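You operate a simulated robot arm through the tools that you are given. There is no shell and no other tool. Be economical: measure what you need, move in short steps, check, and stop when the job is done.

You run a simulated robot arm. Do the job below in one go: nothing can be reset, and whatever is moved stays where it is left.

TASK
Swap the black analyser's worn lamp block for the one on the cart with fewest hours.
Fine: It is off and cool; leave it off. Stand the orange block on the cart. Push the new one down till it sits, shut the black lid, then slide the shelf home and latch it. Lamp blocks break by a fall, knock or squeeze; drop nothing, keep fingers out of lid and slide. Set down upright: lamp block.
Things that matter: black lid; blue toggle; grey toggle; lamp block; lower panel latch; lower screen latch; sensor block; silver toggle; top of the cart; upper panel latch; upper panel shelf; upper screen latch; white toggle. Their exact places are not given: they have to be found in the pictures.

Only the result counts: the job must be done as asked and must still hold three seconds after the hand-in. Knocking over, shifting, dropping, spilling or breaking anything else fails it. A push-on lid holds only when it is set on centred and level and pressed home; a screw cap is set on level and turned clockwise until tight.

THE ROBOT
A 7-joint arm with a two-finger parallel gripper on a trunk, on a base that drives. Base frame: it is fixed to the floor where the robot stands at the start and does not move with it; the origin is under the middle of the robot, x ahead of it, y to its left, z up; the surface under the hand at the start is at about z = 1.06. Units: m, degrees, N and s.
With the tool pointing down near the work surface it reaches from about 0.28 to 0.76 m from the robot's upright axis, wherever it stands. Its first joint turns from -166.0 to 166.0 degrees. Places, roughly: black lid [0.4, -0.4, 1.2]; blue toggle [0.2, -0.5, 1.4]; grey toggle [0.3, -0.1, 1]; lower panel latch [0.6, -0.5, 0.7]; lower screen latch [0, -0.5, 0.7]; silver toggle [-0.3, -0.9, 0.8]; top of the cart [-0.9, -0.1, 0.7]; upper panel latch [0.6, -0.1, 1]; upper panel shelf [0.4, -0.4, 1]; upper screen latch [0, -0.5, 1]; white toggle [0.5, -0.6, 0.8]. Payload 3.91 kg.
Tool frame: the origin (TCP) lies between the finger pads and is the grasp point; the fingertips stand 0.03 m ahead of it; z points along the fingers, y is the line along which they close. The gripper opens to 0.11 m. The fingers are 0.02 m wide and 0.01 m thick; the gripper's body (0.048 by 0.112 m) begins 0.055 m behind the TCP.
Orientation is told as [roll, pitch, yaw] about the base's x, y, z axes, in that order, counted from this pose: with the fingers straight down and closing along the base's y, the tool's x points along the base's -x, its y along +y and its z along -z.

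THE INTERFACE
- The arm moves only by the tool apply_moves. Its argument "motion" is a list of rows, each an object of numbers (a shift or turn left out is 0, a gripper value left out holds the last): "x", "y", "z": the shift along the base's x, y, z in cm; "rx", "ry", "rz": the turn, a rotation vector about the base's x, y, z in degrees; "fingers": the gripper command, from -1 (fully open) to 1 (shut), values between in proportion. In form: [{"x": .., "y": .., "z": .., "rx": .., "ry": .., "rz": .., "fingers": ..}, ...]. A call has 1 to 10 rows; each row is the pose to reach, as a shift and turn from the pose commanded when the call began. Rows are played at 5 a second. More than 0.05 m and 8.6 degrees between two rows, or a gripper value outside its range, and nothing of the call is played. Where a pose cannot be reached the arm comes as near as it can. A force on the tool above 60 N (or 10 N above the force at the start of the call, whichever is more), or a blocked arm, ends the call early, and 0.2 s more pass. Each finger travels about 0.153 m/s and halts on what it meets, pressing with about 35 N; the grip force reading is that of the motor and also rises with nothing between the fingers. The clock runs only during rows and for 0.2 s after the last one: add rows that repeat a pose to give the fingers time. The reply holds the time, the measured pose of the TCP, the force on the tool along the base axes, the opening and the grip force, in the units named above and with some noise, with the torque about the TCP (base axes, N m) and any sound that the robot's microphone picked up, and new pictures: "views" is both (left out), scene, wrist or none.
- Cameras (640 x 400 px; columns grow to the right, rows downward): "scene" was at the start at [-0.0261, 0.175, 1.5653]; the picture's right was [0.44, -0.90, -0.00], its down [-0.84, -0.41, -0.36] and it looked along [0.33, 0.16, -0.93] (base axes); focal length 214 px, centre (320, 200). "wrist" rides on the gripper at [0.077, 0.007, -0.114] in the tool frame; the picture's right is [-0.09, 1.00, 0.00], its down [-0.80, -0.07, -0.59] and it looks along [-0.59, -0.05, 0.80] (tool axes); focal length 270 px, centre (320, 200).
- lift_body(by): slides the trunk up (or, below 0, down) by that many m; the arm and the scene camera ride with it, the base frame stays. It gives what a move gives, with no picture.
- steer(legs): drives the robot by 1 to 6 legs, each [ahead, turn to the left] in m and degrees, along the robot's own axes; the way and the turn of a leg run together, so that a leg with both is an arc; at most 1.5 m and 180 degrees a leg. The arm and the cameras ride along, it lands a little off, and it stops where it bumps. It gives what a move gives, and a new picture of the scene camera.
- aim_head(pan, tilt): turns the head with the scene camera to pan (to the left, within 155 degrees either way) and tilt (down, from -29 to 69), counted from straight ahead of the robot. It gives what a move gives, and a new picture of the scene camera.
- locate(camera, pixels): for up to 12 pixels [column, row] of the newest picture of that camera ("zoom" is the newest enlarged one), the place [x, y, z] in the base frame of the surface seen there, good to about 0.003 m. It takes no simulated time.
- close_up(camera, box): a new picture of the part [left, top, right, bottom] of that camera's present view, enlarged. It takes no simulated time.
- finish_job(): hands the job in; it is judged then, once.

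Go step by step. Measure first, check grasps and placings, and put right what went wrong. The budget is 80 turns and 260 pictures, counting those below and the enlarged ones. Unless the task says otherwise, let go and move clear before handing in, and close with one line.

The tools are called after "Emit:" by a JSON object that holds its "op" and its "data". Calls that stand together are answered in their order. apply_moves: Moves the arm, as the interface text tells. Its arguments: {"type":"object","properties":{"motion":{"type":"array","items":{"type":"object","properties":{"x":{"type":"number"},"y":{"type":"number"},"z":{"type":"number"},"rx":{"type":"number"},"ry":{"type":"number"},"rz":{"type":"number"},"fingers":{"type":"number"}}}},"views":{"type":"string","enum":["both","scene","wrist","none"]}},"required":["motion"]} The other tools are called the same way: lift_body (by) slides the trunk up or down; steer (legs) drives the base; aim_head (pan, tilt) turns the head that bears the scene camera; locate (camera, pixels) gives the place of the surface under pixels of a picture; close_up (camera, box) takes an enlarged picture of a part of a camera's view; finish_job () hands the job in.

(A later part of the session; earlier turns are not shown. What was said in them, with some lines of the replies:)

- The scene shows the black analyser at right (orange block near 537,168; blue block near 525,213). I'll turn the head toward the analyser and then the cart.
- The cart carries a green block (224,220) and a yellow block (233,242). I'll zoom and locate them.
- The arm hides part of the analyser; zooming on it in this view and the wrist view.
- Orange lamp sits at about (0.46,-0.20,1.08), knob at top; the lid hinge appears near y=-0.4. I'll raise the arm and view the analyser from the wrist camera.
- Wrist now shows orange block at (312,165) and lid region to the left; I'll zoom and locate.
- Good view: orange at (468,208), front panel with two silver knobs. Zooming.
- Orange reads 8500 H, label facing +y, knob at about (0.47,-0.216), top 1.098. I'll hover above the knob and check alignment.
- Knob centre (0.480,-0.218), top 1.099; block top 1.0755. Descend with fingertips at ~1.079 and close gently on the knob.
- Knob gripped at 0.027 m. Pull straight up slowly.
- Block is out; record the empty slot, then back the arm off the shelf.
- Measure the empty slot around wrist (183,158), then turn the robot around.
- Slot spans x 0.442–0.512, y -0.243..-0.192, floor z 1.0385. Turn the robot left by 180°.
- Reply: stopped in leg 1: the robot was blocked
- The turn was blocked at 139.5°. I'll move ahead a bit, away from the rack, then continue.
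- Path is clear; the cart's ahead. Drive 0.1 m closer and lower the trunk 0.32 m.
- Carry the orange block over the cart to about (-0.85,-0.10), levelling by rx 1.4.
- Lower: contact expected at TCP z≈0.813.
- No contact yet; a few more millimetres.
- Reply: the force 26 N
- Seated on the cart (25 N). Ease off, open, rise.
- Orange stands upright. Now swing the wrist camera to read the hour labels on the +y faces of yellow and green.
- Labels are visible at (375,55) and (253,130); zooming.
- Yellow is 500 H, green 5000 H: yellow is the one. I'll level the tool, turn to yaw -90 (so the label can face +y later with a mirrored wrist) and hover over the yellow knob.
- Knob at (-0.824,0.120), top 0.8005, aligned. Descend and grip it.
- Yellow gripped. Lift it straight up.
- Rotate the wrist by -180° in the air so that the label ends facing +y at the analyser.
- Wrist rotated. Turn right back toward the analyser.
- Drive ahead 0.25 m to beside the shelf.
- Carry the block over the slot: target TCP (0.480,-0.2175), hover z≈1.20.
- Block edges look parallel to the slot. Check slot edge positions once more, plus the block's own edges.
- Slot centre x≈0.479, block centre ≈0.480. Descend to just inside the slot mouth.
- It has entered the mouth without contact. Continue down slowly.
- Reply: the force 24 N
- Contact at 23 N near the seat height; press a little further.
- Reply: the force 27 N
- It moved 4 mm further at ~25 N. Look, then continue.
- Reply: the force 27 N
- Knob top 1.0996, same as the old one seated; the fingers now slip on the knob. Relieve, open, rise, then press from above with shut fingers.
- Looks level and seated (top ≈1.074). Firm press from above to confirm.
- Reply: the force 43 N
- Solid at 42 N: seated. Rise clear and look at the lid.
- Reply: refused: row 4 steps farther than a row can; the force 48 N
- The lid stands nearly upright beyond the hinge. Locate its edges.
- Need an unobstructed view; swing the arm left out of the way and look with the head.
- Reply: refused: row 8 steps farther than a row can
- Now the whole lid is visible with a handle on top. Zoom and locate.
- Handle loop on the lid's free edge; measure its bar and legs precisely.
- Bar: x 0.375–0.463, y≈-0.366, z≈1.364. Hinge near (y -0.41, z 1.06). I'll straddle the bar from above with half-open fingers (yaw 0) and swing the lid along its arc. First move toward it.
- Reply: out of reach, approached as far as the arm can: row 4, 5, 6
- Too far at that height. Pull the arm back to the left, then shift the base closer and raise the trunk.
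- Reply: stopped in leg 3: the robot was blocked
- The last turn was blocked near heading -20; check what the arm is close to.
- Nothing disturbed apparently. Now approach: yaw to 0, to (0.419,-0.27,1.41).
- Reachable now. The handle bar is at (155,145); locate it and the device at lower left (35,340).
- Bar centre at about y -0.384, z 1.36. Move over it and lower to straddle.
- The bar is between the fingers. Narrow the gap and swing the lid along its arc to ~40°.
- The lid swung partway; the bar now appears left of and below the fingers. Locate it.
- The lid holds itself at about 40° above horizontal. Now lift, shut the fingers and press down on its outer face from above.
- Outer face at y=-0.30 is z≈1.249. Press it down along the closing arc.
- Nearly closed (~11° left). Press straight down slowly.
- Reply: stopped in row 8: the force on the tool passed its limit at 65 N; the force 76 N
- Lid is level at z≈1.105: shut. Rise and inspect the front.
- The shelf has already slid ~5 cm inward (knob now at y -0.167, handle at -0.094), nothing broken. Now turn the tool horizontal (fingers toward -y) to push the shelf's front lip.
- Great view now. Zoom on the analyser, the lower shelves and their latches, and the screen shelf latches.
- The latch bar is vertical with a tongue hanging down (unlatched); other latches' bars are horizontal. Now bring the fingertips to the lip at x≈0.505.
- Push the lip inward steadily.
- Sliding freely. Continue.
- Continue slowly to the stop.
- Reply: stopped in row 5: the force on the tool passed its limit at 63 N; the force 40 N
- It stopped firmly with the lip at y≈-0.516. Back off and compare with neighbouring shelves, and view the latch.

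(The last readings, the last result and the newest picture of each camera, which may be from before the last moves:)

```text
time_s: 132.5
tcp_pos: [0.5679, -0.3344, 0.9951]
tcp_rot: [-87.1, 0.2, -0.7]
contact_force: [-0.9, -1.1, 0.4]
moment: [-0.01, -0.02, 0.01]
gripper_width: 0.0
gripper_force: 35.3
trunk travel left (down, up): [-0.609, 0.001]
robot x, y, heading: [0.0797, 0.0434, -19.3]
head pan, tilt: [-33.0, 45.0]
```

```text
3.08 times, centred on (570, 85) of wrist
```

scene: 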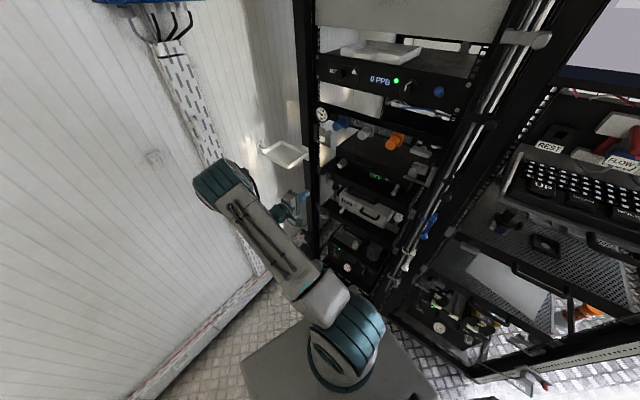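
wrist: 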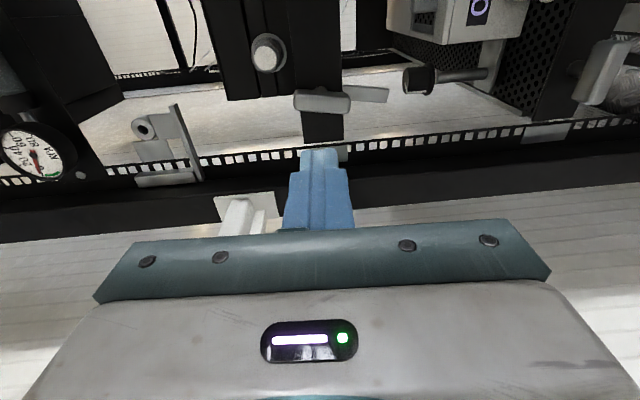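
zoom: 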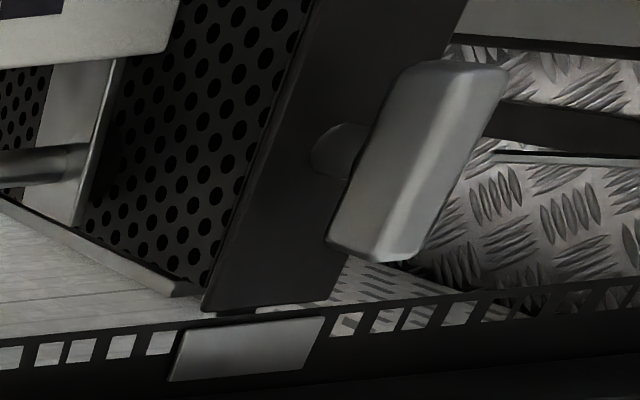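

The bar is at the same depth as the latched lower one (y≈-0.477): shelf is home. To latch I'll pinch the vertical bar at (0.566, 0.989) and turn it -90° about y. First roll the tool +90°.

Emit:
{"op": "apply_moves", "data": {"motion": [{"ry": 8.5, "fingers": 0.3}, {"ry": 17, "fingers": 0.3}, {"ry": 25.5}, {"ry": 34}, {"ry": 42.5}, {"ry": 51}, {"ry": 59.5}, {"ry": 68}, {"ry": 76.5}, {"ry": 85}], "views": "none"}}

Emit:
{"op": "apply_moves", "data": {"motion": [{"ry": 5, "y": -2}, {"ry": 5, "y": -4}, {"ry": 5, "y": -4}]}}

Emit:
{"op": "close_up", "data": {"camera": "wrist", "box": [200, 60, 440, 240]}}

```text
time_s: 134.7
tcp_pos: [0.5667, -0.3343, 0.9936]
tcp_rot: [-95.5, 85.3, -8.3]
contact_force: [-1.2, -0.8, -0.6]
moment: [0.01, -0.01, 0.03]
gripper_width: 0.0386
gripper_force: 0.1
trunk travel left (down, up): [-0.609, 0.001]
robot x, y, heading: [0.0789, 0.0428, -19.7]
head pan, tilt: [-33.0, 45.0]
```

```text
time_s: 135.5
tcp_pos: [0.5668, -0.3752, 0.9935]
tcp_rot: [160.7, 89.3, -112.0]
contact_force: [0.0, -0.9, -0.2]
moment: [0.01, 0.0, 0.0]
gripper_width: 0.0387
gripper_force: 0.1
trunk travel left (down, up): [-0.609, 0.001]
robot x, y, heading: [0.083, 0.0438, -19.3]
head pan, tilt: [-33.0, 45.0]
```

scene: 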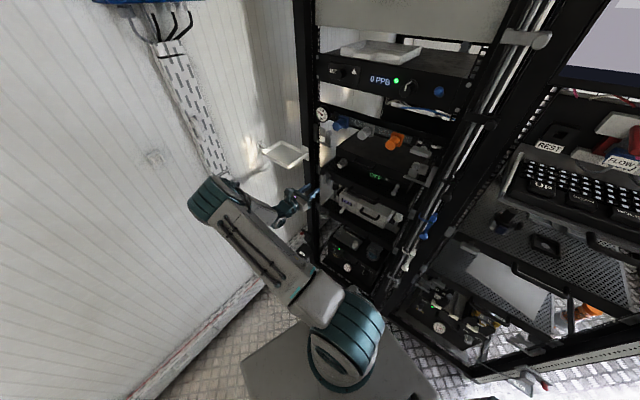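
wrist: 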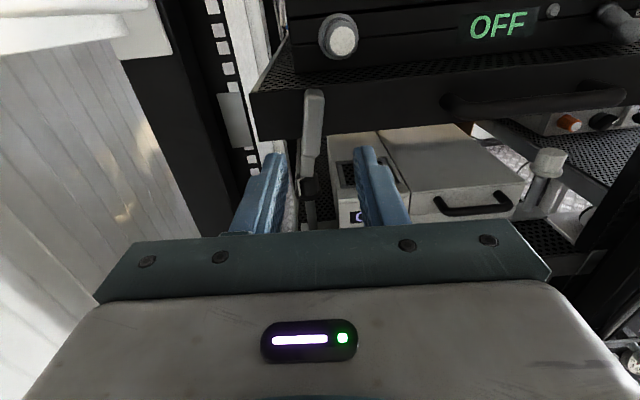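

```text
2.22 times, centred on (320, 150) of wrist
```

zoom: 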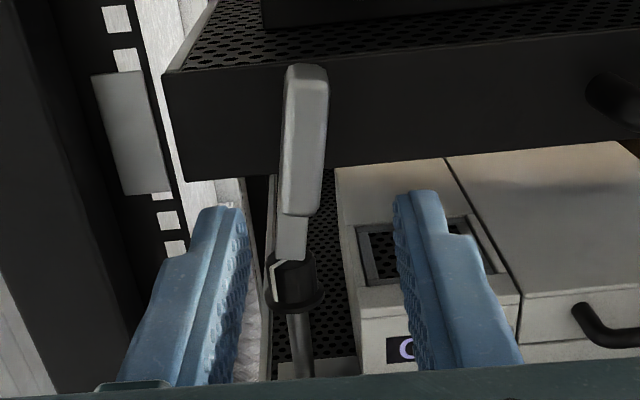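

Emit:
{"op": "locate", "data": {"camera": "wrist", "pixels": [[314, 95], [313, 123], [309, 142], [306, 155], [319, 110], [306, 115], [235, 115], [290, 120], [330, 110]]}}

```text
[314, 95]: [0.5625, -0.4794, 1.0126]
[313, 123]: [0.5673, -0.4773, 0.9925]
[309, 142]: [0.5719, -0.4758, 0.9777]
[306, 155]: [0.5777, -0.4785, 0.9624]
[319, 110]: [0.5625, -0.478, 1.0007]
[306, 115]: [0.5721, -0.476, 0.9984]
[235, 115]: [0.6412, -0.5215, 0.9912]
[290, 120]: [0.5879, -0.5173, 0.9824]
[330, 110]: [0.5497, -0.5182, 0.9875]
```

Bar centre x≈0.567, z≈0.989. Advance and pinch.

Emit:
{"op": "apply_moves", "data": {"motion": [{"y": -3, "z": -0.4}, {"y": -6, "z": -0.4}, {"y": -8, "z": -0.4}, {"y": -9, "z": -0.4}, {"y": -9, "z": -0.4, "fingers": 0.6}, {"y": -9, "z": -0.4, "fingers": 0.85}, {"y": -9, "z": -0.4, "fingers": 0.95}, {"y": -9, "z": -0.4, "fingers": 0.95}], "views": "wrist"}}

Emit:
{"op": "close_up", "data": {"camera": "wrist", "box": [200, 60, 440, 240]}}

```text
time_s: 137.3
tcp_pos: [0.5692, -0.4639, 0.9898]
tcp_rot: [166.0, 89.3, -106.7]
contact_force: [13.2, -2.2, 4.0]
moment: [0.75, -0.96, 1.27]
gripper_width: 0.0205
gripper_force: 45.2
trunk travel left (down, up): [-0.609, 0.001]
robot x, y, heading: [0.0778, 0.0455, -19.2]
head pan, tilt: [-33.0, 45.0]
```

wrist: 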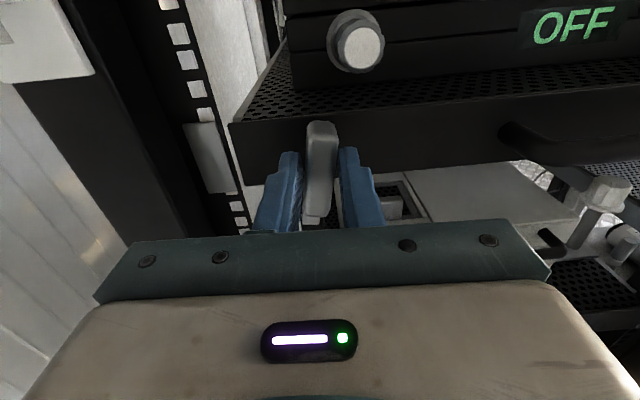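

```text
2.22 times, centred on (320, 150) of wrist
```

zoom: 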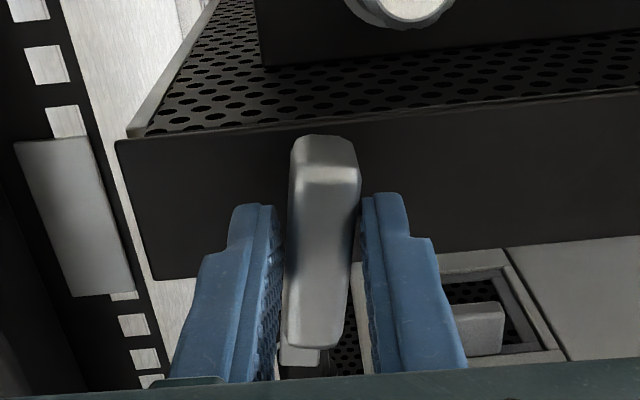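

Bar pinched. Turn by -90° about y in steps (tongue from down toward +x).

Emit:
{"op": "apply_moves", "data": {"motion": [{"ry": -6}, {"ry": -12}, {"ry": -18}, {"ry": -24}, {"ry": -30}, {"ry": -36}, {"ry": -42}, {"ry": -48}, {"ry": -48}], "views": "wrist"}}

Emit:
{"op": "close_up", "data": {"camera": "wrist", "box": [200, 60, 440, 240]}}

```text
time_s: 139.3
tcp_pos: [0.5678, -0.4633, 0.9896]
tcp_rot: [-87.6, 42.2, -0.8]
contact_force: [4.1, 8.1, -12.2]
moment: [-0.46, 0.01, 0.35]
gripper_width: 0.0177
gripper_force: 44.9
trunk travel left (down, up): [-0.609, 0.001]
robot x, y, heading: [0.0822, 0.0453, -19.3]
head pan, tilt: [-33.0, 45.0]
```

wrist: 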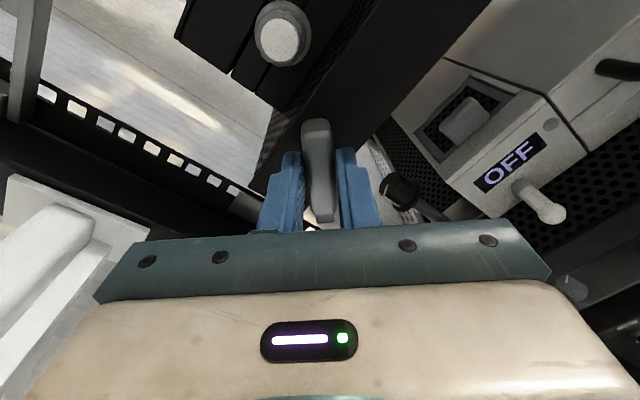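

```text
2.22 times, centred on (320, 150) of wrist
```

zoom: 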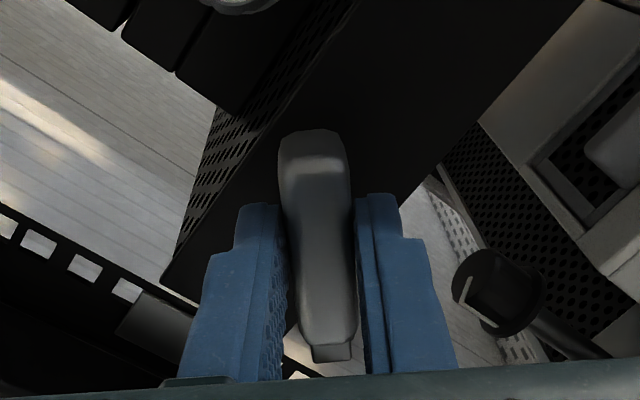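

The latch turns with the gripper. Continue.

Emit:
{"op": "apply_moves", "data": {"motion": [{"ry": -6}, {"ry": -12}, {"ry": -18}, {"ry": -24}, {"ry": -30}, {"ry": -36}, {"ry": -42}, {"ry": -46}, {"ry": -46}], "views": "wrist"}}

Emit:
{"op": "close_up", "data": {"camera": "wrist", "box": [200, 60, 440, 240]}}

```text
time_s: 141.3
tcp_pos: [0.5658, -0.4649, 0.9881]
tcp_rot: [-86.8, -3.6, -0.8]
contact_force: [-13.6, 15.5, -30.5]
moment: [-0.06, 1.09, -0.47]
gripper_width: 0.0182
gripper_force: 45.0
trunk travel left (down, up): [-0.609, 0.001]
robot x, y, heading: [0.0827, 0.0457, -19.4]
head pan, tilt: [-33.0, 45.0]
```

wrist: 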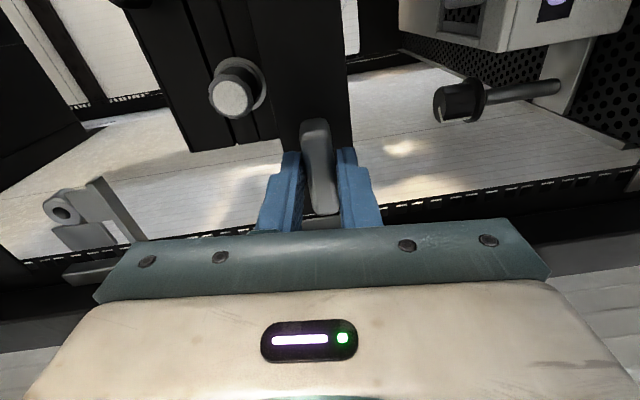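

```text
2.22 times, centred on (320, 150) of wrist
```

zoom: 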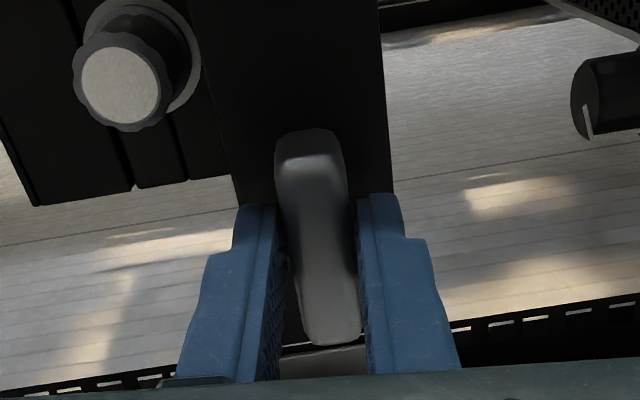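

Turned ~92°, with a resisting moment (stop reached). Release, back away, and inspect.

Emit:
{"op": "apply_moves", "data": {"motion": [{"ry": 2, "fingers": 0.6}, {"ry": 2, "fingers": 0.2}, {"ry": 2, "fingers": 0.2}, {"ry": 2, "y": 4}, {"ry": 2, "y": 8}, {"ry": 2, "y": 12}, {"ry": 2, "y": 15}, {"ry": 2, "y": 15}]}}

Emit:
{"op": "close_up", "data": {"camera": "wrist", "box": [230, 40, 430, 220]}}

Emit:
{"op": "close_up", "data": {"camera": "scene", "box": [300, 110, 450, 250]}}

```text
time_s: 143.1
tcp_pos: [0.5678, -0.3141, 0.9896]
tcp_rot: [-87.1, -1.9, -0.8]
contact_force: [-0.6, 0.2, -0.5]
moment: [0.01, 0.01, -0.01]
gripper_width: 0.0439
gripper_force: 0.0
trunk travel left (down, up): [-0.609, 0.001]
robot x, y, heading: [0.0836, 0.0492, -19.1]
head pan, tilt: [-33.0, 45.0]
```

scene: 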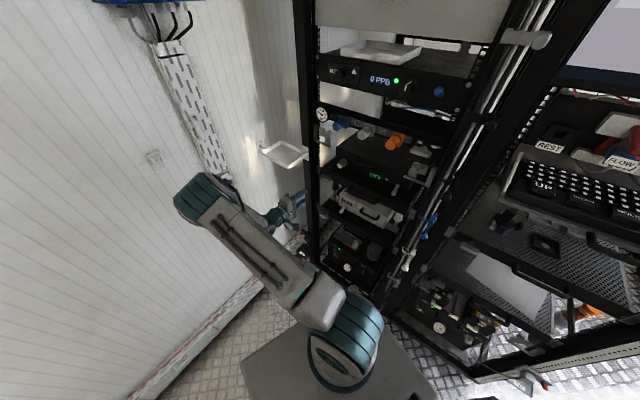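
wrist: 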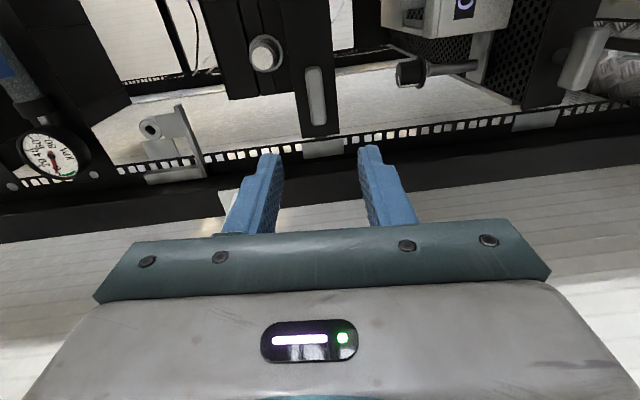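

```text
2.22 times, centred on (330, 130) of wrist
```

zoom: 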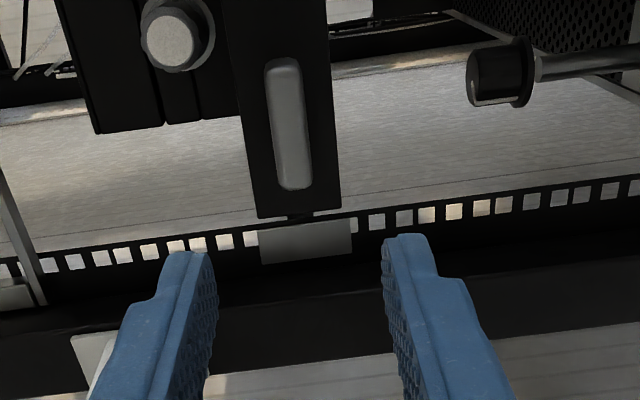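

```text
2.86 times, centred on (375, 180) of scene
5 turns are left
```

zoom: 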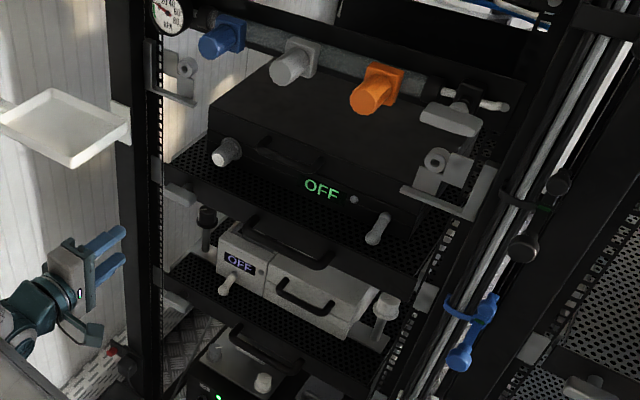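

The latch bar at wrist (315,95) is now horizontal like the lower one, with its tongue behind the keeper. The shelf is home, the lid is shut, and the hand is clear. Handing in.

Emit:
{"op": "finish_job", "data": {}}

```text
The job is handed in.
```

The black analyser now holds the yellow 500 H lamp block, which bottomed out in its slot at the old block's height. The orange 8500 H block stands upright on the cart. The black lid is shut, the shelf is home and latched, and the analyser was left off. While the lid was still open, the shelf slid about 5 cm inward on its own, probably nudged when the base was blocked mid-turn. I saw no damage afterwards.
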